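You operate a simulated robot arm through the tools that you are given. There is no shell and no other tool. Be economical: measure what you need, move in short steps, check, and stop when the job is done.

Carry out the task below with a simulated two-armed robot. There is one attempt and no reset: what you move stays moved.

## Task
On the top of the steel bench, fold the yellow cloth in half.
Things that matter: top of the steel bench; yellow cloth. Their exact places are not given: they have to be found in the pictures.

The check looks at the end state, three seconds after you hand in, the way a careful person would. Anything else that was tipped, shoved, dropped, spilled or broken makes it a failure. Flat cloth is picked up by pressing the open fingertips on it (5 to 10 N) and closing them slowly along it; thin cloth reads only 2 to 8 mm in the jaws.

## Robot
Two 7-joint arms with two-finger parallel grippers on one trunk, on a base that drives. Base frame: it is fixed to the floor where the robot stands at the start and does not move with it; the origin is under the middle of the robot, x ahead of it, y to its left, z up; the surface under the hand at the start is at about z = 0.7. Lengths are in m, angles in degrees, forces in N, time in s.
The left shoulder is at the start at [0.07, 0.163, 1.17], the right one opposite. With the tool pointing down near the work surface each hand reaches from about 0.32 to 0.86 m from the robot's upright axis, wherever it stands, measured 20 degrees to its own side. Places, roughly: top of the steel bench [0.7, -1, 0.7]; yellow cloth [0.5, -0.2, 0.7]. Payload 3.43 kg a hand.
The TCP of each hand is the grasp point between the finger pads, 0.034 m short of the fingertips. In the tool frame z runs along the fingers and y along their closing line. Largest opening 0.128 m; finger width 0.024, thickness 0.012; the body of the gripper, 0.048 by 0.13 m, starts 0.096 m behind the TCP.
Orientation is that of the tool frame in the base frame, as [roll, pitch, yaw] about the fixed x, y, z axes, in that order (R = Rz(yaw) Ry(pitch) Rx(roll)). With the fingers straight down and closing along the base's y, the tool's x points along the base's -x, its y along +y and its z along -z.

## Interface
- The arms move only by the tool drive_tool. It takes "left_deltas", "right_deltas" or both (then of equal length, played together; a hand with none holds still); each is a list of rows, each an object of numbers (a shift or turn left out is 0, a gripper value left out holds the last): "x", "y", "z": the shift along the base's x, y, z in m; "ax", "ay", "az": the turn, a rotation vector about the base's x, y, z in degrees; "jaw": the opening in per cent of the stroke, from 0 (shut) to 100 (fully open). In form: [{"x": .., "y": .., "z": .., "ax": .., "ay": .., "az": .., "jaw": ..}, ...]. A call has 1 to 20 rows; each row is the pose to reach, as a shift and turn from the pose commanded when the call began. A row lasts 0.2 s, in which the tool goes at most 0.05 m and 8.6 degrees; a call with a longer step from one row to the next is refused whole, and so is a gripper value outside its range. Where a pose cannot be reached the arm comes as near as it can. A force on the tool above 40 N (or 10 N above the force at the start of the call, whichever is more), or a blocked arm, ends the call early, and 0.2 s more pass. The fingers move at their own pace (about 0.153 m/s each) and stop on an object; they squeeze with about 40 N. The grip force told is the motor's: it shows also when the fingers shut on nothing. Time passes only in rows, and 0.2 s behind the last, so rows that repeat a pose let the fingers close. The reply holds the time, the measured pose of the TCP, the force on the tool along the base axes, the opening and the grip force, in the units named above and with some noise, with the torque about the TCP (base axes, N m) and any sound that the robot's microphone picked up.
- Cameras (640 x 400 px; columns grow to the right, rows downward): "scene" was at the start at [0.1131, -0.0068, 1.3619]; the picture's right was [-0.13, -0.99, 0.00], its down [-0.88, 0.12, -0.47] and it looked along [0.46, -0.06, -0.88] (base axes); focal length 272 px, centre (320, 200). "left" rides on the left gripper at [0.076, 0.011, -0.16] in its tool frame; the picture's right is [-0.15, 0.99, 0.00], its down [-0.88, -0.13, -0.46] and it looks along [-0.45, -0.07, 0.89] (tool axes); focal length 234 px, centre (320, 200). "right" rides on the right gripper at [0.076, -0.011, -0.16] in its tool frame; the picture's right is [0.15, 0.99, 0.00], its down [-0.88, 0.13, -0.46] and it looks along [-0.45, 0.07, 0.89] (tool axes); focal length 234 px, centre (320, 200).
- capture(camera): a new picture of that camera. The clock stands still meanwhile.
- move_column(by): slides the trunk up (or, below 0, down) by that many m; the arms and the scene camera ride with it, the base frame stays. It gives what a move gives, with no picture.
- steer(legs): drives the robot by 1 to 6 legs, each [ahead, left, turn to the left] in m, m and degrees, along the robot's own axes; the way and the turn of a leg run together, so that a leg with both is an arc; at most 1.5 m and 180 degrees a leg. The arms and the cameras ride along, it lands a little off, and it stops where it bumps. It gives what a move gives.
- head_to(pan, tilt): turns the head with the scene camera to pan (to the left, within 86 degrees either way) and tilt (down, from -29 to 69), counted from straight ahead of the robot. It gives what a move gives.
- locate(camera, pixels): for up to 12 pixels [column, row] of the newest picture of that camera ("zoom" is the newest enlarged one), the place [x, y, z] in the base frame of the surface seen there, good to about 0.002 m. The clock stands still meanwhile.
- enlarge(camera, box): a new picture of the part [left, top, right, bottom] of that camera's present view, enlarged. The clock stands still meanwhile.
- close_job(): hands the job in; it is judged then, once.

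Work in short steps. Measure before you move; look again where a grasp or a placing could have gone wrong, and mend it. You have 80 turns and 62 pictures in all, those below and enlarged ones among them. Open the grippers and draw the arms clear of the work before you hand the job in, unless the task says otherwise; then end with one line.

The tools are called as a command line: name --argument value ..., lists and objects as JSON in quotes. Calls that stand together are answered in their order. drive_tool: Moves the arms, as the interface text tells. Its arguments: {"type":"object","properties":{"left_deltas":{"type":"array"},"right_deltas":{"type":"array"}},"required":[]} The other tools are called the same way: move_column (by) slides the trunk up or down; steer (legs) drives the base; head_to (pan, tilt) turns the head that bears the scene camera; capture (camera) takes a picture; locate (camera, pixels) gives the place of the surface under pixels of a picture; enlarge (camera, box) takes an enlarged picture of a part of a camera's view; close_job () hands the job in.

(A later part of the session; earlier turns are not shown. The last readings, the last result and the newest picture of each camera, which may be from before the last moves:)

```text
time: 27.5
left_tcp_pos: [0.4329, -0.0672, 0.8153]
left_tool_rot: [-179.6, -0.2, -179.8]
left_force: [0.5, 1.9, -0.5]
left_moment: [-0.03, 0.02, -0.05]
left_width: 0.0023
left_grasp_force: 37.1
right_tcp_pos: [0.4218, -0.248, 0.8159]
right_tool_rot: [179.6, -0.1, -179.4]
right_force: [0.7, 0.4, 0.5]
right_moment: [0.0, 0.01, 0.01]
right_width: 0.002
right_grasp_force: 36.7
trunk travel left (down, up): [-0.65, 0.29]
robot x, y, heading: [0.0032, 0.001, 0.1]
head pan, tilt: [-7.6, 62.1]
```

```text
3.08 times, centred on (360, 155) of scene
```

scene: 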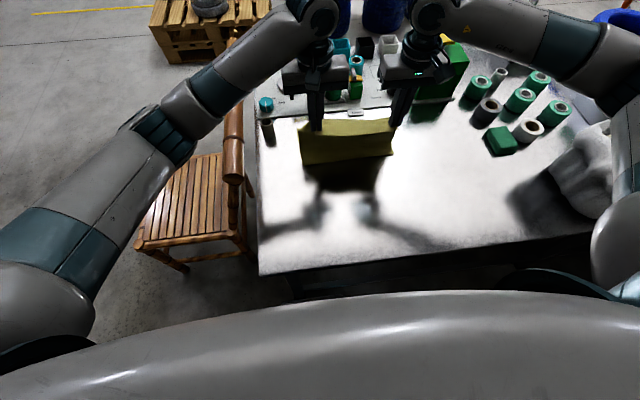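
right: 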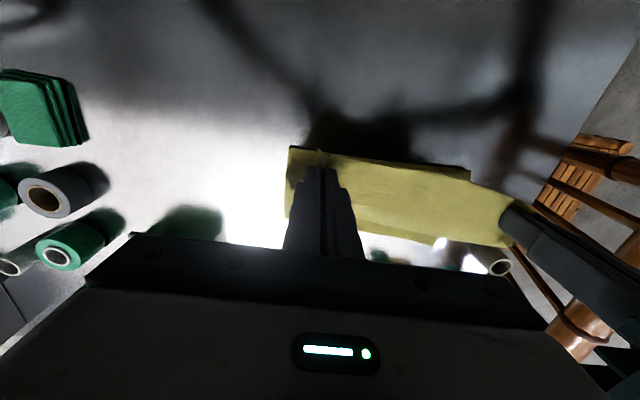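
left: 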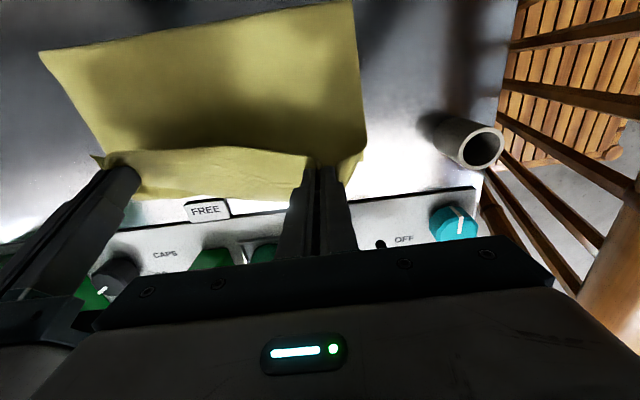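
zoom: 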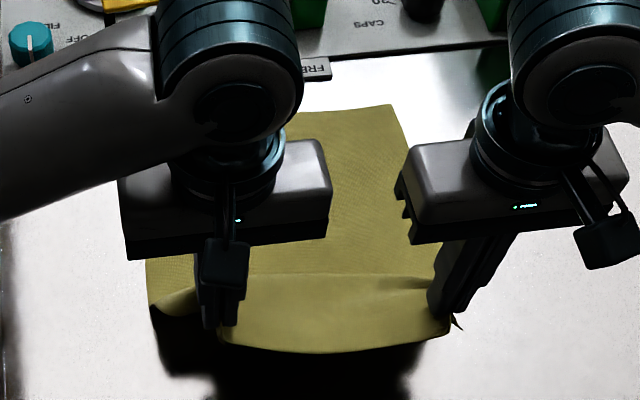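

The cloth has peeled back and the bottom layer is flat. I re-lay it on a lower arc centred on x≈0.535, ending with the pinch at x≈0.70 so the fold line stays put, and look before releasing.

drive_tool --left_deltas '[{"x": 0.027, "z": 0.035}, {"x": 0.065, "z": 0.06}, {"x": 0.105, "z": 0.07, "y": -0.002}, {"x": 0.145, "z": 0.067, "y": -0.003}, {"x": 0.185, "z": 0.054, "y": -0.004}, {"x": 0.215, "z": 0.032, "y": -0.005, "ay": 2}, {"x": 0.242, "z": 0.003, "y": -0.006, "ay": 4}, {"x": 0.26, "z": -0.025, "y": -0.006, "ay": 6}, {"x": 0.272, "z": -0.05, "y": -0.006, "ay": 7}, {"x": 0.278, "z": -0.064, "y": -0.006, "ay": 7}, {"x": 0.278, "z": -0.064, "y": -0.006, "ay": 7}]' --right_deltas '[{"x": 0.027, "z": 0.035}, {"x": 0.065, "z": 0.06}, {"x": 0.105, "z": 0.07, "y": -0.002}, {"x": 0.145, "z": 0.067, "y": -0.004, "ay": 2}, {"x": 0.183, "z": 0.054, "y": -0.005, "ay": 5}, {"x": 0.213, "z": 0.032, "y": -0.006, "ay": 8}, {"x": 0.24, "z": 0.003, "y": -0.007, "ay": 12}, {"x": 0.259, "z": -0.025, "y": -0.008, "ay": 16}, {"x": 0.271, "z": -0.05, "y": -0.008, "ay": 20}, {"x": 0.277, "z": -0.064, "y": -0.008, "ay": 20}, {"x": 0.277, "z": -0.064, "y": -0.008, "ay": 20}]'

enlarge --camera "scene" --box '[280, 90, 420, 190]'

locate --camera "zoom" --pixels '[[125, 300], [300, 280], [490, 260], [300, 200], [300, 150], [300, 130]]'

```text
time: 29.9
left_tcp_pos: [0.7136, -0.0736, 0.7506]
left_tool_rot: [-179.7, -7.3, -179.9]
left_force: [-0.2, 0.3, 0.2]
left_moment: [-0.01, -0.02, -0.03]
left_width: 0.0025
left_grasp_force: 37.6
right_tcp_pos: [0.6974, -0.2569, 0.7515]
right_tool_rot: [179.5, -20.1, -179.3]
right_force: [-0.2, 0.7, 0.1]
right_moment: [-0.02, 0.01, -0.02]
right_width: 0.0023
right_grasp_force: 37.1
trunk travel left (down, up): [-0.65, 0.29]
robot x, y, heading: [-0.0022, -0.0012, 0.2]
head pan, tilt: [-7.6, 62.1]
```

```text
4.00 times, centred on (350, 140) of scene
```

zoom: 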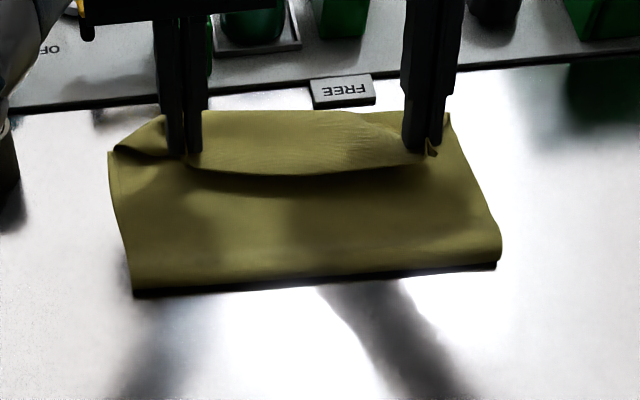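

```text
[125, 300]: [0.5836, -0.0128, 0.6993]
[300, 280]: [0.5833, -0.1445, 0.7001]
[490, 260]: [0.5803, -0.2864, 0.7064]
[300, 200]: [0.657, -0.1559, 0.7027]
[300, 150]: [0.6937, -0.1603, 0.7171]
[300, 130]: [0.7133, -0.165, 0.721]
```

The fold is still at 0.583 and lengths don't add up, so something is hidden under the hands. I release gently, lift the hands straight up and clear, and look at the free cloth.

drive_tool --left_deltas '[{"jaw": 10}, {"jaw": 20}, {"jaw": 25}, {"z": 0.02}, {"z": 0.05}, {"z": 0.09}, {"z": 0.13}, {"z": 0.15, "x": -0.03, "ay": -4}, {"z": 0.16, "x": -0.07, "ay": -7}, {"z": 0.16, "x": -0.11, "ay": -7}, {"z": 0.16, "x": -0.15, "ay": -7}, {"z": 0.16, "x": -0.19, "ay": -7}, {"z": 0.16, "x": -0.23, "ay": -7}, {"z": 0.16, "x": -0.27, "ay": -7}, {"z": 0.16, "x": -0.3, "ay": -7}]' --right_deltas '[{"jaw": 10}, {"jaw": 20}, {"jaw": 25}, {"z": 0.02}, {"z": 0.05}, {"z": 0.09}, {"z": 0.13}, {"z": 0.15, "x": -0.03, "ay": -5}, {"z": 0.16, "x": -0.07, "ay": -12}, {"z": 0.16, "x": -0.11, "ay": -20}, {"z": 0.16, "x": -0.14, "y": -0.03, "ay": -20}, {"z": 0.16, "x": -0.17, "y": -0.06, "ay": -20}, {"z": 0.16, "x": -0.2, "y": -0.09, "ay": -20}, {"z": 0.16, "x": -0.23, "y": -0.12, "ay": -20}, {"z": 0.16, "x": -0.26, "y": -0.15, "ay": -20}]'

enlarge --camera "scene" --box '[270, 80, 450, 220]'

```text
time: 33.1
left_tcp_pos: [0.4104, -0.0736, 0.9094]
left_tool_rot: [-179.7, -0.2, -179.8]
left_force: [0.0, -1.3, 0.0]
left_moment: [0.01, -0.04, -0.01]
left_width: 0.0319
left_grasp_force: 0.2
right_tcp_pos: [0.4347, -0.4059, 0.9127]
right_tool_rot: [179.5, 0.1, -179.3]
right_force: [-0.3, 0.3, 0.5]
right_moment: [0.0, -0.05, 0.0]
right_width: 0.0319
right_grasp_force: 0.1
trunk travel left (down, up): [-0.65, 0.29]
robot x, y, heading: [0.0034, 0.0074, 0.2]
head pan, tilt: [-7.6, 62.1]
```

```text
2.86 times, centred on (360, 150) of scene
```

zoom: 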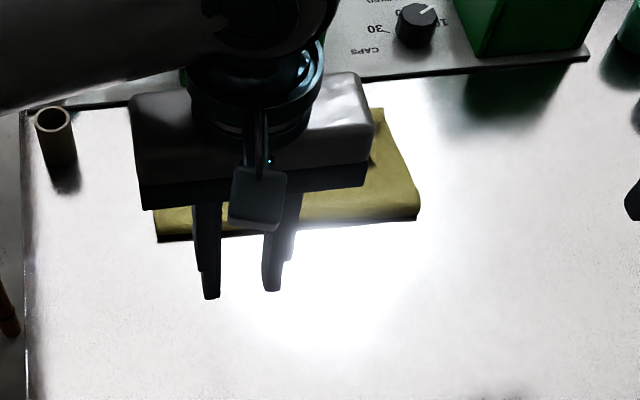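

The left hand blocks the view, so I swing it to the left at height (above the chair) and look.

drive_tool --left_deltas '[{"z": 0.03, "y": 0.03}, {"z": 0.06, "y": 0.065}, {"z": 0.09, "y": 0.1}, {"z": 0.1, "y": 0.145}, {"z": 0.1, "y": 0.19}, {"z": 0.1, "y": 0.23}]'

enlarge --camera "scene" --box '[280, 90, 420, 190]'

locate --camera "zoom" --pixels '[[135, 290], [300, 280], [490, 260], [300, 200], [300, 165], [300, 150], [300, 130], [115, 155], [445, 120]]'

```text
time: 34.5
left_tcp_pos: [0.4135, 0.1592, 1.0103]
left_tool_rot: [-179.5, -0.3, -179.9]
left_force: [-0.1, -0.2, -0.5]
left_moment: [0.0, -0.03, 0.02]
left_width: 0.0318
left_grasp_force: 0.0
right_tcp_pos: [0.4367, -0.4047, 0.9136]
right_tool_rot: [179.7, 0.0, -179.4]
right_force: [-0.6, -0.2, 0.0]
right_moment: [-0.01, -0.02, 0.02]
right_width: 0.032
right_grasp_force: 0.1
trunk travel left (down, up): [-0.65, 0.29]
robot x, y, heading: [0.0027, 0.0008, -0.0]
head pan, tilt: [-7.6, 62.1]
```

```text
4.00 times, centred on (350, 140) of scene
```

zoom: 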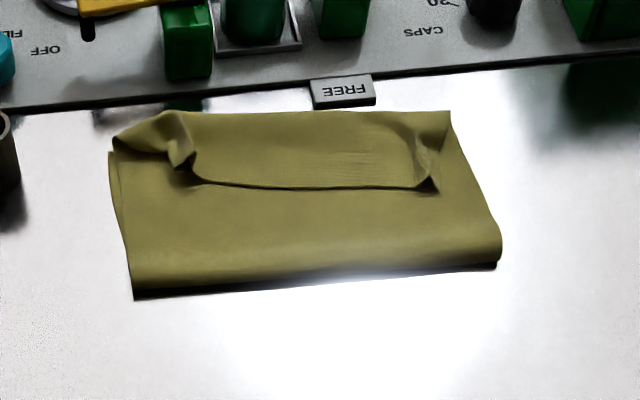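

```text
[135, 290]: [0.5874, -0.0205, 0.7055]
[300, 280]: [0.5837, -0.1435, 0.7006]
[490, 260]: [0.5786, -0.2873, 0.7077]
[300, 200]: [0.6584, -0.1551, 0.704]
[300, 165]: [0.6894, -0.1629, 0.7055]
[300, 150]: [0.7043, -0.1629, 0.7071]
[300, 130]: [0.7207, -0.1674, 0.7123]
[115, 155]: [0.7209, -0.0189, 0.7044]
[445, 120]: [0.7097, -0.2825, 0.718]
```

Now it is clear: the hem is folded back about 6 cm (its edge at zoom row 187), with pinch ridges standing at (187,160) and (430,172). I'll regrasp these ridges, peel the top layer back, and re-lay with a low sweep. First I measure the ridges.

locate --camera "zoom" --pixels '[[180, 125], [185, 145], [190, 155], [195, 170], [175, 150], [430, 130], [430, 150], [432, 170], [428, 185], [437, 187], [415, 187], [200, 180]]'

enlarge --camera "scene" --box '[300, 105, 400, 150]'

```text
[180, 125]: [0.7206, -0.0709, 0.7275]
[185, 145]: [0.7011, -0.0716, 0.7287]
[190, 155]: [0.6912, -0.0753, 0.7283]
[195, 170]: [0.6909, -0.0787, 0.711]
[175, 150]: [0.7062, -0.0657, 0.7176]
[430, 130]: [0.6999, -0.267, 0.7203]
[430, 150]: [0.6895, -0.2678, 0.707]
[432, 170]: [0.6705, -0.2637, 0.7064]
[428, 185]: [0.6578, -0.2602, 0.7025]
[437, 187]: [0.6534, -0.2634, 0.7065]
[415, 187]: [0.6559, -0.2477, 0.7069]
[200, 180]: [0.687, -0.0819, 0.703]
```

```text
6.40 times, centred on (350, 128) of scene
```

zoom: 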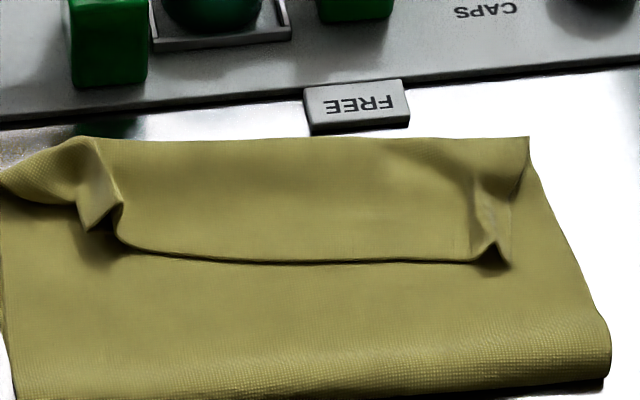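

The left ridge stands at (0.70,-0.073) and the right at (0.67,-0.263), with the hem edge right beside them. I bring both hands above these ridges, jaws at 25%.

drive_tool --left_deltas '[{"x": 0.036, "y": -0.029}, {"x": 0.071, "y": -0.058}, {"x": 0.107, "y": -0.087}, {"x": 0.142, "y": -0.116}, {"x": 0.178, "y": -0.145}, {"x": 0.213, "y": -0.174}, {"x": 0.249, "y": -0.203}, {"x": 0.2845, "y": -0.232}, {"x": 0.2845, "y": -0.232, "z": -0.05}, {"x": 0.2845, "y": -0.232, "z": -0.1}, {"x": 0.2845, "y": -0.232, "z": -0.15}, {"x": 0.2845, "y": -0.232, "z": -0.2}, {"x": 0.2845, "y": -0.232, "z": -0.235}, {"x": 0.2845, "y": -0.232, "z": -0.245}]' --right_deltas '[{"x": 0.03, "y": 0.018}, {"x": 0.06, "y": 0.036}, {"x": 0.089, "y": 0.054}, {"x": 0.118, "y": 0.072}, {"x": 0.147, "y": 0.09}, {"x": 0.176, "y": 0.107}, {"x": 0.205, "y": 0.125}, {"x": 0.233, "y": 0.142}, {"x": 0.233, "y": 0.142, "z": -0.03}, {"x": 0.233, "y": 0.142, "z": -0.06}, {"x": 0.233, "y": 0.142, "z": -0.09}, {"x": 0.233, "y": 0.142, "z": -0.12}, {"x": 0.233, "y": 0.142, "z": -0.14}, {"x": 0.233, "y": 0.142, "z": -0.15}]'

capture --camera "left"

capture --camera "right"

```text
time: 37.5
left_tcp_pos: [0.6972, -0.0759, 0.7649]
left_tool_rot: [-179.5, -0.2, -179.8]
left_force: [-0.6, -0.3, 0.3]
left_moment: [-0.04, 0.0, -0.01]
left_width: 0.0322
left_grasp_force: 0.1
right_tcp_pos: [0.672, -0.2656, 0.7611]
right_tool_rot: [179.6, -0.1, -179.1]
right_force: [0.7, -0.4, -0.6]
right_moment: [-0.02, 0.0, 0.02]
right_width: 0.0322
right_grasp_force: 0.0
trunk travel left (down, up): [-0.65, 0.29]
robot x, y, heading: [0.0042, 0.0004, 0.0]
head pan, tilt: [-7.6, 62.1]
```

```text
25 pictures are left
```

left: 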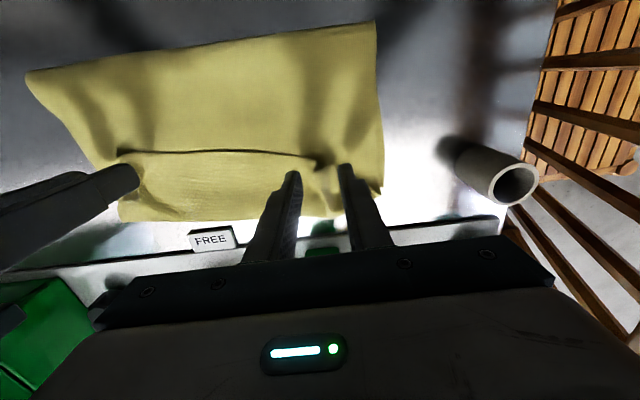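

```text
24 pictures are left
```

right: 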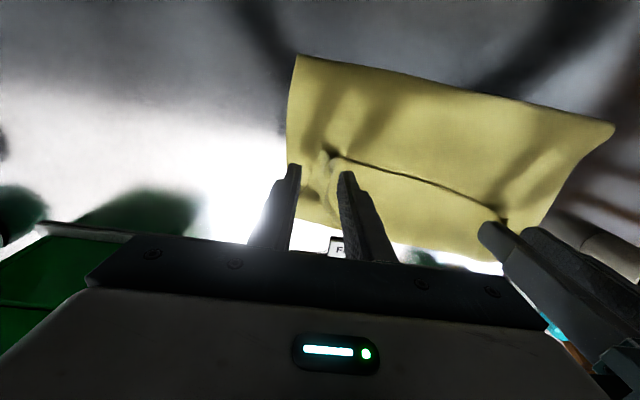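

Both jaws straddle their ridges. I lower to near contact and close slowly.

drive_tool --left_deltas '[{"z": -0.012}, {"z": -0.022}, {"z": -0.0275}, {"z": -0.0275, "jaw": 22}, {"z": -0.0275, "jaw": 18}, {"z": -0.0275, "jaw": 14}, {"z": -0.0275, "jaw": 10}, {"z": -0.0275, "jaw": 6}, {"z": -0.0275, "jaw": 3}, {"z": -0.0275, "jaw": 0}, {"z": -0.0275, "jaw": 0}, {"z": -0.0275, "jaw": 0}]' --right_deltas '[{"z": -0.012}, {"z": -0.02}, {"z": -0.0242}, {"z": -0.0242, "jaw": 22}, {"z": -0.0242, "jaw": 18}, {"z": -0.0242, "jaw": 14}, {"z": -0.0242, "jaw": 10}, {"z": -0.0242, "jaw": 6}, {"z": -0.0242, "jaw": 3}, {"z": -0.0242, "jaw": 0}, {"z": -0.0242, "jaw": 0}, {"z": -0.0242, "jaw": 0}]'

```text
time: 40.1
left_tcp_pos: [0.6962, -0.0749, 0.739]
left_tool_rot: [-179.6, -0.3, -179.9]
left_force: [-0.8, -7.7, -0.5]
left_moment: [-0.29, 0.04, 0.05]
left_width: 0.0024
left_grasp_force: 37.9
right_tcp_pos: [0.6705, -0.2643, 0.7378]
right_tool_rot: [179.5, -0.1, -179.3]
right_force: [0.7, 6.5, 0.9]
right_moment: [0.23, -0.02, -0.01]
right_width: 0.0021
right_grasp_force: 36.3
trunk travel left (down, up): [-0.65, 0.29]
robot x, y, heading: [-0.0015, -0.0014, 0.3]
head pan, tilt: [-7.6, 62.1]
```

Both hold cloth (2.1–2.4 mm). I lift and draw back low to peel the top layer to x≈0.42.

drive_tool --left_deltas '[{"x": -0.005, "y": -0.002, "z": 0.03}, {"x": -0.02, "y": -0.004, "z": 0.06}, {"x": -0.05, "y": -0.004, "z": 0.085}, {"x": -0.085, "y": -0.004, "z": 0.1}, {"x": -0.12, "y": -0.004, "z": 0.1}, {"x": -0.16, "y": -0.004, "z": 0.1}, {"x": -0.2, "y": -0.002, "z": 0.09}, {"x": -0.235, "y": 0, "z": 0.07}, {"x": -0.265, "y": 0, "z": 0.05}, {"x": -0.29, "y": 0, "z": 0.03}, {"x": -0.29, "y": 0, "z": 0.03}]' --right_deltas '[{"x": -0.005, "y": 0.002, "z": 0.03}, {"x": -0.02, "y": 0.004, "z": 0.06}, {"x": -0.045, "y": 0.004, "z": 0.085}, {"x": -0.08, "y": 0.004, "z": 0.1}, {"x": -0.115, "y": 0.004, "z": 0.1}, {"x": -0.152, "y": 0.005, "z": 0.1}, {"x": -0.188, "y": 0.006, "z": 0.09}, {"x": -0.223, "y": 0.008, "z": 0.07}, {"x": -0.25, "y": 0.01, "z": 0.05}, {"x": -0.275, "y": 0.01, "z": 0.03}, {"x": -0.275, "y": 0.01, "z": 0.03}]'

capture --camera "left"

capture --camera "right"

```text
time: 42.5
left_tcp_pos: [0.4074, -0.0777, 0.7662]
left_tool_rot: [-179.6, -0.4, -179.8]
left_force: [0.7, -0.3, 0.0]
left_moment: [0.02, 0.05, 0.01]
left_width: 0.0026
left_grasp_force: 37.3
right_tcp_pos: [0.3959, -0.2541, 0.7646]
right_tool_rot: [179.7, -0.2, -179.4]
right_force: [0.2, -0.3, 0.8]
right_moment: [-0.05, 0.01, -0.02]
right_width: 0.0018
right_grasp_force: 36.4
trunk travel left (down, up): [-0.65, 0.29]
robot x, y, heading: [0.0002, 0.0033, 0.1]
head pan, tilt: [-7.6, 62.1]
```

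```text
23 pictures are left
```

left: 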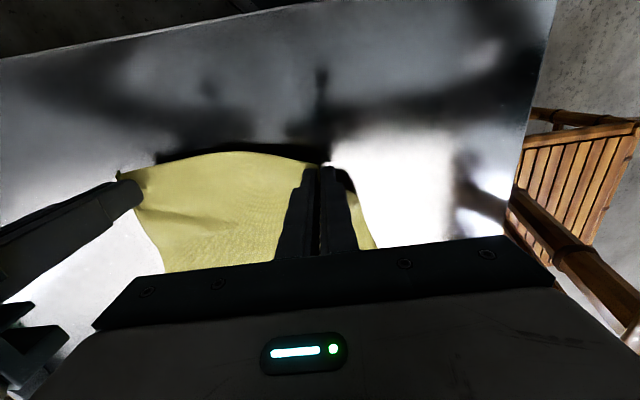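

```text
22 pictures are left
```

right: 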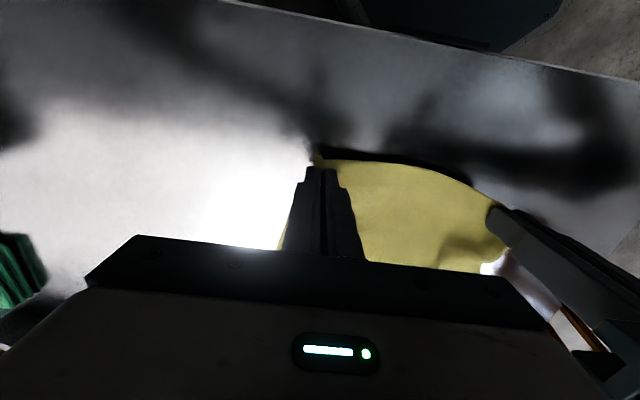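

Now the margin is small, with the hem edge right at the fingertips. I carry it over with a full arc first, come down early with slack, and finish with a low forward pull to make the top layer taut.

drive_tool --left_deltas '[{"x": 0.013, "z": 0.038}, {"x": 0.038, "z": 0.078}, {"x": 0.073, "z": 0.103}, {"x": 0.108, "z": 0.113}, {"x": 0.143, "z": 0.108}, {"x": 0.173, "z": 0.088}, {"x": 0.203, "z": 0.058}, {"x": 0.228, "z": 0.028}, {"x": 0.248, "z": 0.003}, {"x": 0.268, "z": -0.012}, {"x": 0.283, "z": -0.018}, {"x": 0.298, "z": -0.02}, {"x": 0.305, "z": -0.02}, {"x": 0.305, "z": -0.02}]' --right_deltas '[{"x": 0.013, "z": 0.038}, {"x": 0.037, "z": 0.078}, {"x": 0.07, "z": 0.103, "y": -0.001}, {"x": 0.104, "z": 0.113, "y": -0.002}, {"x": 0.138, "z": 0.108, "y": -0.003}, {"x": 0.167, "z": 0.088, "y": -0.004}, {"x": 0.196, "z": 0.058, "y": -0.005}, {"x": 0.22, "z": 0.028, "y": -0.006}, {"x": 0.239, "z": 0.003, "y": -0.007}, {"x": 0.258, "z": -0.012, "y": -0.008}, {"x": 0.273, "z": -0.018, "y": -0.008}, {"x": 0.287, "z": -0.02, "y": -0.008}, {"x": 0.294, "z": -0.02, "y": -0.008}, {"x": 0.294, "z": -0.02, "y": -0.008}]'

enlarge --camera "scene" --box '[280, 90, 420, 190]'

locate --camera "zoom" --pixels '[[300, 280], [300, 310], [300, 200], [300, 165], [300, 150], [300, 130], [300, 118]]'

```text
time: 45.5
left_tcp_pos: [0.7118, -0.0755, 0.7494]
left_tool_rot: [-179.6, -0.3, -179.8]
left_force: [-1.1, -4.0, -0.5]
left_moment: [-0.14, 0.02, -0.03]
left_width: 0.0028
left_grasp_force: 37.6
right_tcp_pos: [0.6901, -0.2616, 0.749]
right_tool_rot: [179.6, -0.1, -179.3]
right_force: [-0.2, 2.3, 0.2]
right_moment: [0.1, -0.01, -0.03]
right_width: 0.0019
right_grasp_force: 36.4
trunk travel left (down, up): [-0.65, 0.29]
robot x, y, heading: [0.0005, 0.0036, 0.1]
head pan, tilt: [-7.6, 62.1]
```

```text
4.00 times, centred on (350, 140) of scene
```

zoom: 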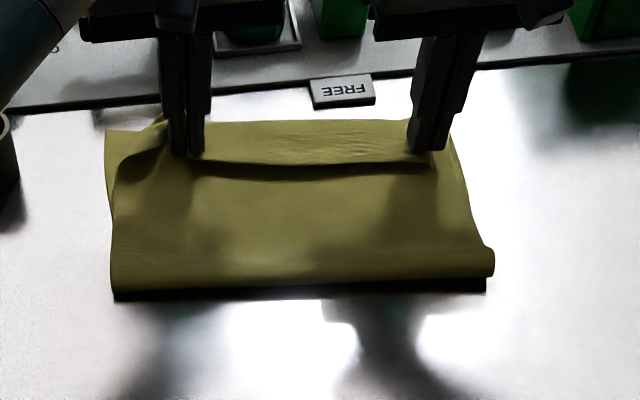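

```text
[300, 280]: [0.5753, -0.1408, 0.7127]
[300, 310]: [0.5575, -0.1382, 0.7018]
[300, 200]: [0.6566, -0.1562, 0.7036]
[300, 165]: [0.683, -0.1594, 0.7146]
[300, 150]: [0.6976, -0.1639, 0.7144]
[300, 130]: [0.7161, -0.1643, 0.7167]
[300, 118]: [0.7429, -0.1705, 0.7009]
```

The hem strip is smaller now (edge 0.683, crease 0.722) and the fold sits at about 0.565. I release here, lift straight up and clear, and look at how it relaxes.

drive_tool --left_deltas '[{"jaw": 10}, {"jaw": 20}, {"jaw": 30}, {"z": 0.02}, {"z": 0.05}, {"z": 0.09}, {"z": 0.14}, {"z": 0.19}, {"z": 0.23}, {"z": 0.23, "y": 0.03, "x": -0.03}, {"z": 0.23, "y": 0.06, "x": -0.06}, {"z": 0.23, "y": 0.09, "x": -0.09}, {"z": 0.23, "y": 0.12, "x": -0.12}, {"z": 0.23, "y": 0.15, "x": -0.15}, {"z": 0.23, "y": 0.18, "x": -0.18}, {"z": 0.23, "y": 0.21, "x": -0.21}]' --right_deltas '[{"jaw": 10}, {"jaw": 20}, {"jaw": 30}, {"z": 0.02}, {"z": 0.05}, {"z": 0.09}, {"z": 0.13}, {"z": 0.15}, {"z": 0.15}, {"z": 0.15, "y": -0.02, "x": -0.03}, {"z": 0.15, "y": -0.04, "x": -0.06}, {"z": 0.15, "y": -0.06, "x": -0.09}, {"z": 0.15, "y": -0.08, "x": -0.12}, {"z": 0.15, "y": -0.1, "x": -0.15}, {"z": 0.15, "y": -0.12, "x": -0.18}, {"z": 0.15, "y": -0.14, "x": -0.21}]'

enlarge --camera "scene" --box '[280, 90, 420, 190]'

locate --camera "zoom" --pixels '[[120, 285], [300, 275], [485, 260], [300, 200], [300, 165], [300, 150], [300, 130], [190, 140], [430, 140], [110, 140], [450, 130]]'

```text
time: 48.9
left_tcp_pos: [0.4985, 0.1357, 0.9787]
left_tool_rot: [-179.7, -0.2, -179.8]
left_force: [0.2, -0.1, 0.5]
left_moment: [-0.03, -0.04, 0.01]
left_width: 0.0385
left_grasp_force: 0.1
right_tcp_pos: [0.4773, -0.4013, 0.8992]
right_tool_rot: [179.5, -0.1, -179.4]
right_force: [-0.5, 0.4, 0.8]
right_moment: [0.01, -0.01, -0.02]
right_width: 0.0384
right_grasp_force: 0.0
trunk travel left (down, up): [-0.65, 0.29]
robot x, y, heading: [0.0004, 0.0024, 0.2]
head pan, tilt: [-7.6, 62.1]
```

```text
4.00 times, centred on (350, 140) of scene
```

zoom: 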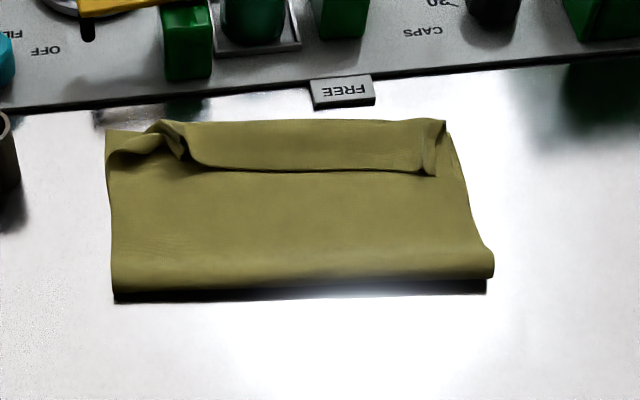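

```text
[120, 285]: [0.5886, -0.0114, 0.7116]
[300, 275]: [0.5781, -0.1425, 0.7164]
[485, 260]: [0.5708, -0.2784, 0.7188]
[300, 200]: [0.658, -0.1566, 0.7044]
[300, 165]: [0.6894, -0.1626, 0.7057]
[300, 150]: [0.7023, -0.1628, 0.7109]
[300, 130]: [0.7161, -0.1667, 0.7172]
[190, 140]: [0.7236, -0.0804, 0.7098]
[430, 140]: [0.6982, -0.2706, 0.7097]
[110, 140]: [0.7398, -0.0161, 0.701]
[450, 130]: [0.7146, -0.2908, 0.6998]
```

The hem strip is now about 4 cm (edge 0.685, crease 0.722) and the bottom layer hasn't moved. I'll try to unroll the hem by pressing closed fingertips lightly on it and dragging +x; first I position both closed hands above the strip.

drive_tool --left_deltas '[{"x": 0.024, "y": -0.028, "jaw": 0}, {"x": 0.048, "y": -0.055}, {"x": 0.072, "y": -0.083}, {"x": 0.097, "y": -0.11}, {"x": 0.121, "y": -0.138}, {"x": 0.145, "y": -0.166}, {"x": 0.17, "y": -0.193}, {"x": 0.1935, "y": -0.221}, {"x": 0.1935, "y": -0.221, "z": -0.05}, {"x": 0.1935, "y": -0.221, "z": -0.1}, {"x": 0.1935, "y": -0.221, "z": -0.15}, {"x": 0.1935, "y": -0.221, "z": -0.195}, {"x": 0.1935, "y": -0.221, "z": -0.224}, {"x": 0.1935, "y": -0.221, "z": -0.234}]' --right_deltas '[{"x": 0.024, "y": 0.019, "jaw": 0}, {"x": 0.048, "y": 0.038}, {"x": 0.072, "y": 0.057}, {"x": 0.096, "y": 0.076}, {"x": 0.12, "y": 0.095}, {"x": 0.144, "y": 0.114}, {"x": 0.168, "y": 0.133}, {"x": 0.191, "y": 0.151}, {"x": 0.191, "y": 0.151, "z": -0.03}, {"x": 0.191, "y": 0.151, "z": -0.06}, {"x": 0.191, "y": 0.151, "z": -0.09}, {"x": 0.191, "y": 0.151, "z": -0.12}, {"x": 0.191, "y": 0.151, "z": -0.144}, {"x": 0.191, "y": 0.151, "z": -0.154}]'

enlarge --camera "left" --box '[40, 60, 440, 260]'

```text
time: 51.9
left_tcp_pos: [0.6953, -0.0858, 0.7442]
left_tool_rot: [-179.6, -0.2, -179.9]
left_force: [-0.3, -0.1, -0.3]
left_moment: [-0.04, -0.03, -0.03]
left_width: 0.0
left_grasp_force: 33.0
right_tcp_pos: [0.6689, -0.2525, 0.7425]
right_tool_rot: [179.5, -0.1, -179.3]
right_force: [-0.3, -0.2, -0.1]
right_moment: [0.03, -0.01, -0.03]
right_width: 0.0
right_grasp_force: 33.7
trunk travel left (down, up): [-0.65, 0.29]
robot x, y, heading: [0.0028, 0.0007, 0.1]
head pan, tilt: [-7.6, 62.1]
```

```text
1.60 times, centred on (240, 160) of left
```

zoom: 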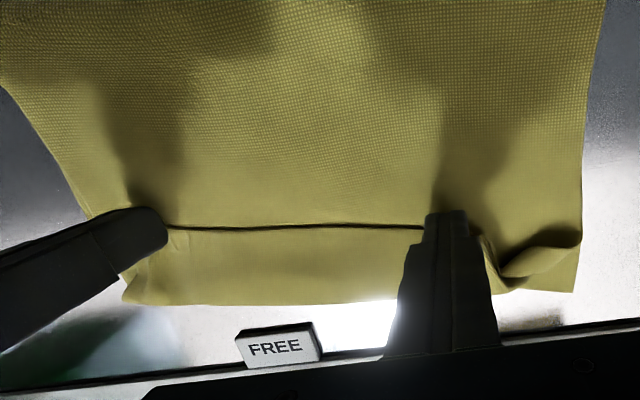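

The fingertips sit at the hem edge (zoom row 228). I move 8 mm onto the strip and press lightly.

drive_tool --left_deltas '[{"x": 0.008}, {"x": 0.008, "z": -0.004}, {"x": 0.008, "z": -0.0065}, {"x": 0.008, "z": -0.0065}]' --right_deltas '[{"x": 0.008}, {"x": 0.008, "z": -0.003}, {"x": 0.008, "z": -0.005}, {"x": 0.008, "z": -0.005}]'

```text
time: 52.9
left_tcp_pos: [0.7029, -0.0867, 0.7382]
left_tool_rot: [-179.6, -0.3, -179.7]
left_force: [0.5, 0.2, 0.7]
left_moment: [-0.03, -0.01, 0.01]
left_width: 0.0
left_grasp_force: 33.5
right_tcp_pos: [0.6779, -0.2503, 0.7395]
right_tool_rot: [179.6, 0.0, -179.3]
right_force: [-0.5, -0.4, 0.4]
right_moment: [0.02, -0.03, 0.0]
right_width: 0.0
right_grasp_force: 32.6
trunk travel left (down, up): [-0.65, 0.29]
robot x, y, heading: [-0.0003, -0.0, 0.2]
head pan, tilt: [-7.6, 62.1]
```

There is no contact force yet, so I lower about 2 mm more.

drive_tool --left_deltas '[{"z": -0.001}, {"z": -0.0018}, {"z": -0.0018}]' --right_deltas '[{"z": -0.0015}, {"z": -0.003}, {"z": -0.003}]'

```text
time: 53.7
left_tcp_pos: [0.7026, -0.0861, 0.7375]
left_tool_rot: [-179.5, -0.2, -179.9]
left_force: [0.5, 0.1, 3.9]
left_moment: [0.02, -0.03, 0.0]
left_width: 0.0001
left_grasp_force: 32.5
right_tcp_pos: [0.6782, -0.2518, 0.737]
right_tool_rot: [179.6, 0.0, -179.4]
right_force: [-0.6, 0.6, 4.4]
right_moment: [0.02, -0.01, -0.01]
right_width: 0.0
right_grasp_force: 32.5
trunk travel left (down, up): [-0.65, 0.29]
robot x, y, heading: [-0.002, 0.0022, 0.1]
head pan, tilt: [-7.6, 62.1]
```

Both press at about 4 N. I drag slowly +x by 35–40 mm, staying short of the panel edge at 0.757.

drive_tool --left_deltas '[{"x": 0.004}, {"x": 0.009}, {"x": 0.014}, {"x": 0.019}, {"x": 0.024}, {"x": 0.029}, {"x": 0.034}, {"x": 0.034}]' --right_deltas '[{"x": 0.005}, {"x": 0.01}, {"x": 0.016}, {"x": 0.022}, {"x": 0.028}, {"x": 0.034}, {"x": 0.04}, {"x": 0.04}]'

enlarge --camera "left" --box '[40, 60, 440, 260]'

enlarge --camera "scene" --box '[280, 90, 420, 190]'

```text
time: 55.5
left_tcp_pos: [0.7359, -0.0854, 0.7366]
left_tool_rot: [-179.6, -0.2, -179.8]
left_force: [-0.3, 0.5, 4.8]
left_moment: [0.03, -0.03, -0.01]
left_width: 0.0001
left_grasp_force: 33.2
right_tcp_pos: [0.7183, -0.2506, 0.7368]
right_tool_rot: [179.7, 0.1, -179.3]
right_force: [-0.9, -0.6, 6.2]
right_moment: [-0.05, 0.07, -0.02]
right_width: 0.0
right_grasp_force: 32.7
trunk travel left (down, up): [-0.65, 0.29]
robot x, y, heading: [0.0009, 0.0002, 0.0]
head pan, tilt: [-7.6, 62.1]
```

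```text
1.60 times, centred on (240, 160) of left
```

zoom: 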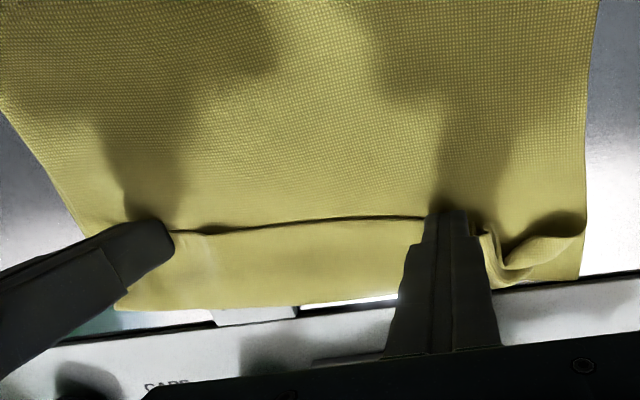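

```text
4.00 times, centred on (350, 140) of scene
```

zoom: 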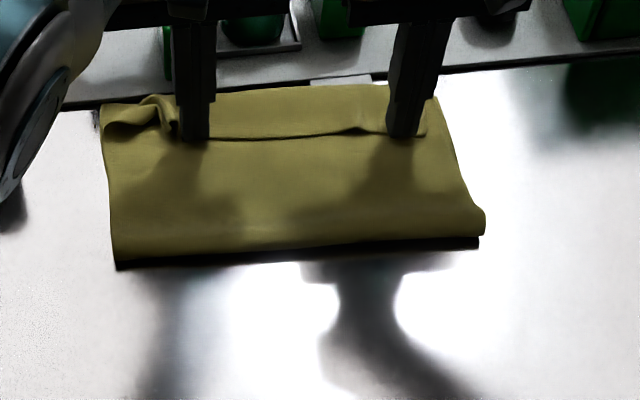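

The whole folded stack slid together (cloth on steel is slippery), and it now touches the panel. I drag it back -x by 10 cm with the same light press, which also gives the arms more reach and room.

drive_tool --left_deltas '[{"x": -0.005}, {"x": -0.012}, {"x": -0.02}, {"x": -0.028}, {"x": -0.036}, {"x": -0.044}, {"x": -0.052}, {"x": -0.06}, {"x": -0.068}, {"x": -0.076}, {"x": -0.084}, {"x": -0.092}, {"x": -0.1}, {"x": -0.1}, {"x": -0.1, "z": 0.02}, {"x": -0.1, "z": 0.06}, {"x": -0.11, "z": 0.1}, {"x": -0.13, "z": 0.14}]' --right_deltas '[{"x": -0.005}, {"x": -0.012}, {"x": -0.02}, {"x": -0.028}, {"x": -0.036}, {"x": -0.044}, {"x": -0.052}, {"x": -0.06}, {"x": -0.068}, {"x": -0.076}, {"x": -0.084}, {"x": -0.092}, {"x": -0.1}, {"x": -0.1}, {"x": -0.1, "z": 0.02}, {"x": -0.1, "z": 0.06}, {"x": -0.11, "y": -0.03, "z": 0.1}, {"x": -0.13, "y": -0.06, "z": 0.14}]'

capture --camera "left"

```text
refused: row 17 steps farther than a row can; nothing moved
```

```text
16 pictures are left
```

left: 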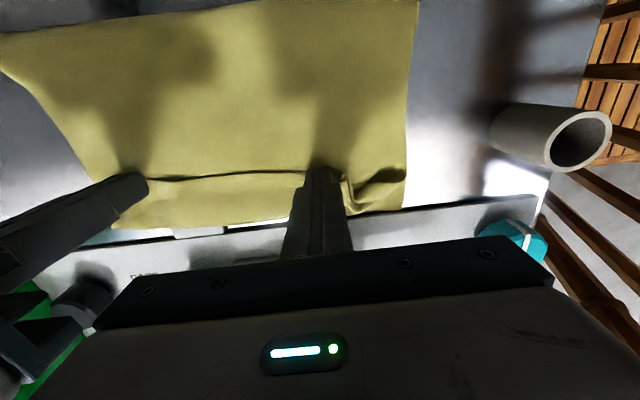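

The last rows were too long a step, so I resend only the drag with a small lift at the end.

drive_tool --left_deltas '[{"x": -0.005}, {"x": -0.012}, {"x": -0.02}, {"x": -0.028}, {"x": -0.036}, {"x": -0.044}, {"x": -0.052}, {"x": -0.06}, {"x": -0.068}, {"x": -0.076}, {"x": -0.084}, {"x": -0.092}, {"x": -0.1}, {"x": -0.1}, {"x": -0.1, "z": 0.02}, {"x": -0.1, "z": 0.06}, {"x": -0.1, "z": 0.1}]' --right_deltas '[{"x": -0.005}, {"x": -0.012}, {"x": -0.02}, {"x": -0.028}, {"x": -0.036}, {"x": -0.044}, {"x": -0.052}, {"x": -0.06}, {"x": -0.068}, {"x": -0.076}, {"x": -0.084}, {"x": -0.092}, {"x": -0.1}, {"x": -0.1}, {"x": -0.1, "z": 0.02}, {"x": -0.1, "z": 0.06}, {"x": -0.1, "z": 0.1}]'

capture --camera "left"

locate --camera "left" --pixels '[[200, 60], [350, 60], [100, 60], [240, 180], [240, 160], [340, 180], [120, 180], [240, 200]]'

```text
time: 59.1
left_tcp_pos: [0.6355, -0.0863, 0.836]
left_tool_rot: [-179.7, -0.4, -179.8]
left_force: [-1.1, 0.7, 0.2]
left_moment: [-0.01, 0.01, -0.01]
left_width: 0.0
left_grasp_force: 33.0
right_tcp_pos: [0.6191, -0.252, 0.8343]
right_tool_rot: [179.6, -0.2, -179.3]
right_force: [0.2, -0.2, 1.0]
right_moment: [-0.02, 0.0, -0.03]
right_width: 0.0001
right_grasp_force: 32.8
trunk travel left (down, up): [-0.65, 0.29]
robot x, y, heading: [-0.0017, 0.0015, 0.3]
head pan, tilt: [-7.6, 62.1]
```

```text
15 pictures are left
```

left: 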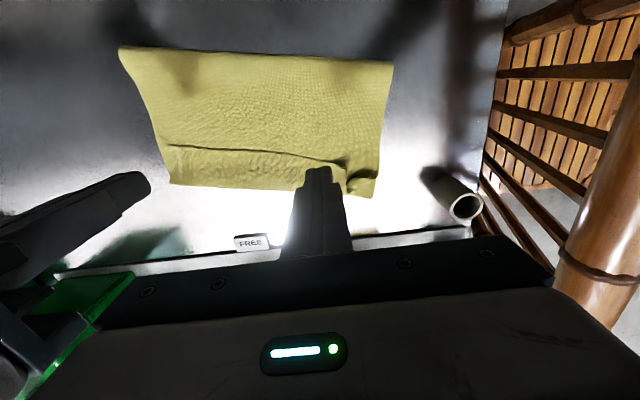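

```text
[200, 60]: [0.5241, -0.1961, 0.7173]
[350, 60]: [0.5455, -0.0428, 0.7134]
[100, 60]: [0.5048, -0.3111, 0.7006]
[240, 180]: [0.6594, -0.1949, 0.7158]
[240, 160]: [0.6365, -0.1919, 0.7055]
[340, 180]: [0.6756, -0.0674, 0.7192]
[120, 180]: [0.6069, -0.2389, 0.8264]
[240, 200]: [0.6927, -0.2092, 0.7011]
```

The stack now spans x≈0.51–0.67, clear of the panel. I measure the ridges and corners on this picture for the regrasp.

locate --camera "left" --pixels '[[165, 147], [170, 165], [180, 150], [172, 180], [335, 163], [345, 158], [343, 172], [330, 160], [375, 170], [385, 70], [122, 50], [255, 152]]'

enlarge --camera "left" --box '[140, 110, 400, 210]'

```text
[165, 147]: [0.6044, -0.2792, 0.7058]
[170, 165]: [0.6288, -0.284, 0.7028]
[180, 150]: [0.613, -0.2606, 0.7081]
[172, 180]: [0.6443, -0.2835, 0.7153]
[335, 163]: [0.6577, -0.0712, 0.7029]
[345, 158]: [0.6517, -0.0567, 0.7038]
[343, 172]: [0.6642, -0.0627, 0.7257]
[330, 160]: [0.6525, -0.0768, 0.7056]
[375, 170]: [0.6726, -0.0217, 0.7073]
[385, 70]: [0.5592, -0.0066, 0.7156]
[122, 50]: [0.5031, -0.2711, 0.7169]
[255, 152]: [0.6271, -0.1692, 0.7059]
```

```text
2.46 times, centred on (270, 160) of left
```

zoom: 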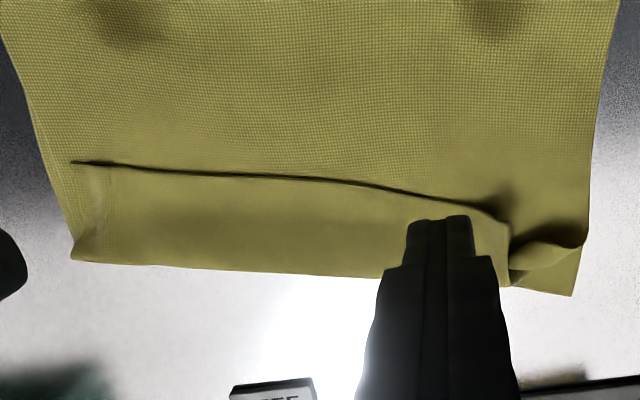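

The hem strip runs from (0.605,-0.28) to (0.657,-0.07), with the left ridge at (0.664,-0.063). I open the jaws over both hem corners and lower to light contact.

drive_tool --left_deltas '[{"x": 0.015, "y": 0.01, "jaw": 28}, {"x": 0.0315, "y": 0.021}, {"x": 0.0315, "y": 0.021, "z": -0.04}, {"x": 0.0315, "y": 0.021, "z": -0.08}, {"x": 0.0315, "y": 0.021, "z": -0.093}, {"x": 0.0315, "y": 0.021, "z": -0.098}, {"x": 0.0315, "y": 0.021, "z": -0.098}]' --right_deltas '[{"x": -0.001, "y": -0.007, "jaw": 28}, {"x": -0.002, "y": -0.014}, {"x": -0.002, "y": -0.014, "z": -0.04}, {"x": -0.002, "y": -0.014, "z": -0.08}, {"x": -0.002, "y": -0.014, "z": -0.092}, {"x": -0.002, "y": -0.014, "z": -0.097}, {"x": -0.002, "y": -0.014, "z": -0.097}]'

```text
time: 60.7
left_tcp_pos: [0.6692, -0.065, 0.7399]
left_tool_rot: [-179.6, -0.3, -179.9]
left_force: [-1.3, -0.5, 0.3]
left_moment: [-0.04, 0.02, 0.0]
left_width: 0.036
left_grasp_force: 0.0
right_tcp_pos: [0.6169, -0.2652, 0.7385]
right_tool_rot: [179.6, -0.1, -179.3]
right_force: [-0.1, 0.6, 0.7]
right_moment: [0.03, -0.01, 0.01]
right_width: 0.0358
right_grasp_force: 0.0
trunk travel left (down, up): [-0.65, 0.29]
robot x, y, heading: [0.003, -0.0018, 0.2]
head pan, tilt: [-7.6, 62.1]
```

I lower another 1.5 mm and close both slowly.

drive_tool --left_deltas '[{"z": -0.0015}, {"z": -0.0015, "jaw": 25}, {"z": -0.0015, "jaw": 22}, {"z": -0.0015, "jaw": 18}, {"z": -0.0015, "jaw": 14}, {"z": -0.0015, "jaw": 10}, {"z": -0.0015, "jaw": 6}, {"z": -0.0015, "jaw": 3}, {"z": -0.0015, "jaw": 0}, {"z": -0.0015, "jaw": 0}, {"z": -0.0015, "jaw": 0}]' --right_deltas '[{"z": -0.0016}, {"z": -0.0016, "jaw": 25}, {"z": -0.0016, "jaw": 22}, {"z": -0.0016, "jaw": 18}, {"z": -0.0016, "jaw": 14}, {"z": -0.0016, "jaw": 10}, {"z": -0.0016, "jaw": 6}, {"z": -0.0016, "jaw": 3}, {"z": -0.0016, "jaw": 0}, {"z": -0.0016, "jaw": 0}, {"z": -0.0016, "jaw": 0}]'

```text
time: 63.1
left_tcp_pos: [0.6683, -0.0662, 0.7379]
left_tool_rot: [-179.6, -0.3, -179.9]
left_force: [-1.9, -9.8, 1.4]
left_moment: [-0.36, 0.08, -0.01]
left_width: 0.0036
left_grasp_force: 38.5
right_tcp_pos: [0.6175, -0.2647, 0.7384]
right_tool_rot: [179.5, 0.1, -179.4]
right_force: [2.6, 10.6, 1.7]
right_moment: [0.36, -0.09, 0.06]
right_width: 0.0023
right_grasp_force: 37.1
trunk travel left (down, up): [-0.65, 0.29]
robot x, y, heading: [-0.0021, 0.0033, 0.1]
head pan, tilt: [-7.6, 62.1]
```

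Both grip (right 2.3 mm, left 3.6 mm) with tension between them confirming the hem. I lift, peel the top layer back toward x≈0.37, and look.

drive_tool --left_deltas '[{"x": -0.005, "y": -0.002, "z": 0.03}, {"x": -0.02, "y": -0.004, "z": 0.065}, {"x": -0.045, "y": -0.004, "z": 0.095}, {"x": -0.08, "y": -0.004, "z": 0.115}, {"x": -0.12, "y": -0.004, "z": 0.125}, {"x": -0.16, "y": -0.004, "z": 0.12}, {"x": -0.2, "y": -0.004, "z": 0.105}, {"x": -0.235, "y": -0.004, "z": 0.085}, {"x": -0.265, "y": -0.004, "z": 0.06}, {"x": -0.29, "y": -0.004, "z": 0.035}, {"x": -0.29, "y": -0.004, "z": 0.035}]' --right_deltas '[{"x": -0.005, "y": 0.002, "z": 0.03}, {"x": -0.018, "y": 0.005, "z": 0.065}, {"x": -0.04, "y": 0.006, "z": 0.095}, {"x": -0.072, "y": 0.006, "z": 0.115}, {"x": -0.108, "y": 0.006, "z": 0.125}, {"x": -0.145, "y": 0.006, "z": 0.12}, {"x": -0.181, "y": 0.006, "z": 0.105}, {"x": -0.213, "y": 0.006, "z": 0.085}, {"x": -0.24, "y": 0.006, "z": 0.06}, {"x": -0.262, "y": 0.006, "z": 0.035}, {"x": -0.262, "y": 0.006, "z": 0.035}]'

capture --camera "scene"

capture --camera "left"

```text
time: 65.5
left_tcp_pos: [0.3798, -0.0704, 0.773]
left_tool_rot: [-179.5, -0.2, -179.9]
left_force: [0.3, -0.2, 0.1]
left_moment: [0.02, 0.01, -0.03]
left_width: 0.003
left_grasp_force: 38.5
right_tcp_pos: [0.3546, -0.2606, 0.772]
right_tool_rot: [179.6, -0.1, -179.4]
right_force: [0.0, 0.3, -0.1]
right_moment: [-0.01, 0.01, -0.01]
right_width: 0.0025
right_grasp_force: 37.1
trunk travel left (down, up): [-0.65, 0.29]
robot x, y, heading: [0.0022, -0.0038, 0.1]
head pan, tilt: [-7.6, 62.1]
```

```text
13 pictures are left
```

scene: 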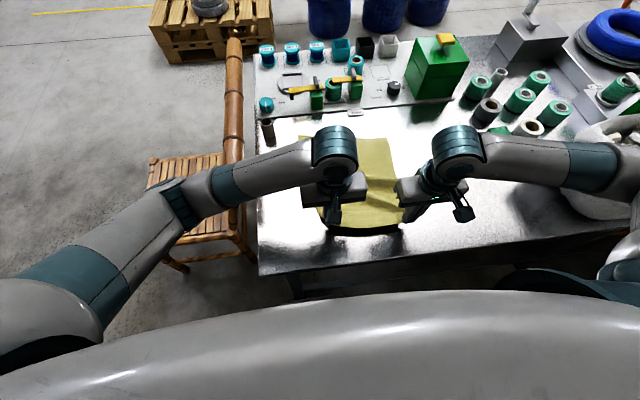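

```text
12 pictures are left
```

left: 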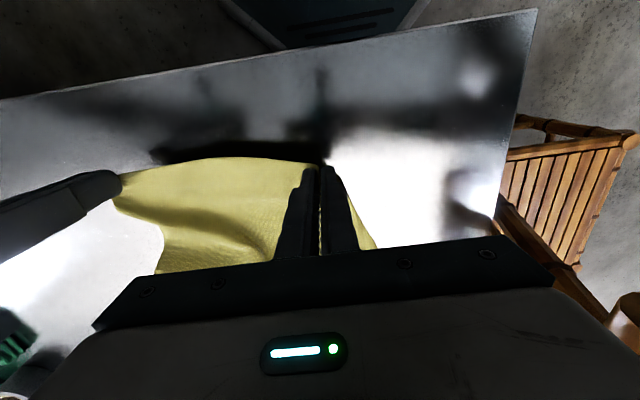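

The bottom layer lies flat again beneath. I locate its far edge now to aim the fold.

locate --camera "scene" --pixels '[[385, 140], [370, 139], [360, 140], [392, 165], [372, 190], [375, 215], [380, 222], [330, 222], [385, 205]]'

```text
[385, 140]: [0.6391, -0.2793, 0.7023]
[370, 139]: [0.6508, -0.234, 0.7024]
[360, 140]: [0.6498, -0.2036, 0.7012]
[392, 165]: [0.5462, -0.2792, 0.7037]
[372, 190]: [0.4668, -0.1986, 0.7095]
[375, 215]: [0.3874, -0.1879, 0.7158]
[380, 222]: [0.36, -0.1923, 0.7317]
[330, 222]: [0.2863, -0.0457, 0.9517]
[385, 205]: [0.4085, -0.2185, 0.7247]
```

The far edge is at x≈0.64 (right) to 0.675 (left), so the fold should be at x≈0.475. I carry the hem over on a taut arc with a 25° end tilt, stopping about 5 cm above the bench so I can check before releasing in the air.

drive_tool --left_deltas '[{"x": 0.005, "z": 0.041}, {"x": 0.02, "z": 0.081}, {"x": 0.05, "z": 0.106}, {"x": 0.087, "z": 0.118, "ay": 3}, {"x": 0.124, "z": 0.118, "ay": 6}, {"x": 0.161, "z": 0.11, "ay": 10}, {"x": 0.198, "z": 0.093, "ay": 14}, {"x": 0.231, "z": 0.069, "ay": 18}, {"x": 0.253, "z": 0.044, "ay": 22}, {"x": 0.269, "z": 0.018, "ay": 25}, {"x": 0.274, "z": 0.01, "ay": 25}, {"x": 0.274, "z": 0.01, "ay": 25}]' --right_deltas '[{"x": 0.005, "z": 0.041}, {"x": 0.02, "z": 0.081}, {"x": 0.05, "z": 0.106}, {"x": 0.087, "z": 0.118, "ay": 3}, {"x": 0.124, "z": 0.118, "ay": 6}, {"x": 0.161, "z": 0.11, "ay": 10}, {"x": 0.198, "z": 0.093, "ay": 14}, {"x": 0.231, "z": 0.069, "ay": 18}, {"x": 0.253, "z": 0.044, "ay": 22}, {"x": 0.269, "z": 0.018, "ay": 25}, {"x": 0.274, "z": 0.01, "ay": 25}, {"x": 0.274, "z": 0.01, "ay": 25}]'

enlarge --camera "scene" --box '[280, 110, 420, 210]'

locate --camera "zoom" --pixels '[[300, 300], [300, 330], [300, 270], [300, 230], [300, 190], [300, 160], [300, 140], [300, 120], [110, 150], [480, 150]]'

```text
time: 68.1
left_tcp_pos: [0.6507, -0.0669, 0.7811]
left_tool_rot: [-179.7, -25.2, -179.9]
left_force: [0.5, -0.5, -0.1]
left_moment: [-0.01, -0.01, -0.01]
left_width: 0.0033
left_grasp_force: 38.0
left hand out of reach, approached as far as the arm can: row 11, 12
right_tcp_pos: [0.6298, -0.2595, 0.7821]
right_tool_rot: [179.3, -25.2, -179.2]
right_force: [0.5, 0.0, 0.3]
right_moment: [-0.01, -0.02, -0.05]
right_width: 0.0023
right_grasp_force: 37.1
trunk travel left (down, up): [-0.65, 0.29]
robot x, y, heading: [0.0017, 0.0001, 0.2]
head pan, tilt: [-7.6, 62.1]
```

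```text
4.00 times, centred on (350, 160) of scene
```

zoom: 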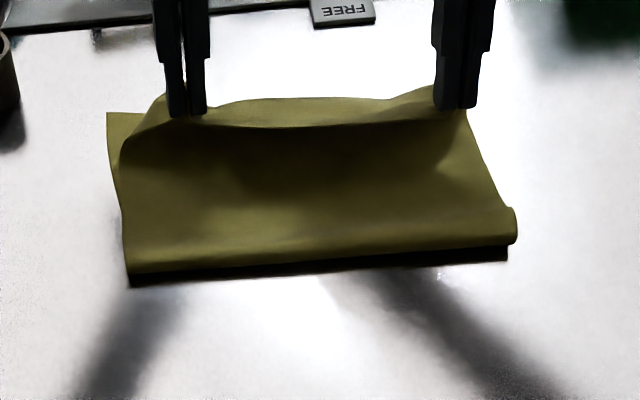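

```text
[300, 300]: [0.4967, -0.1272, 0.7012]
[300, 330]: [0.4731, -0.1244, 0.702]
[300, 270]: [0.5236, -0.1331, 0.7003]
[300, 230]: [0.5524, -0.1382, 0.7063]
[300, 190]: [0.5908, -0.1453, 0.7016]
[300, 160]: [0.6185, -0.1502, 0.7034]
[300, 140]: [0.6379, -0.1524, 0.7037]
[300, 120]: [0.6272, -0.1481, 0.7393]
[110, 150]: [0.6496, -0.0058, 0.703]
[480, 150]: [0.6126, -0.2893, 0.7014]
```

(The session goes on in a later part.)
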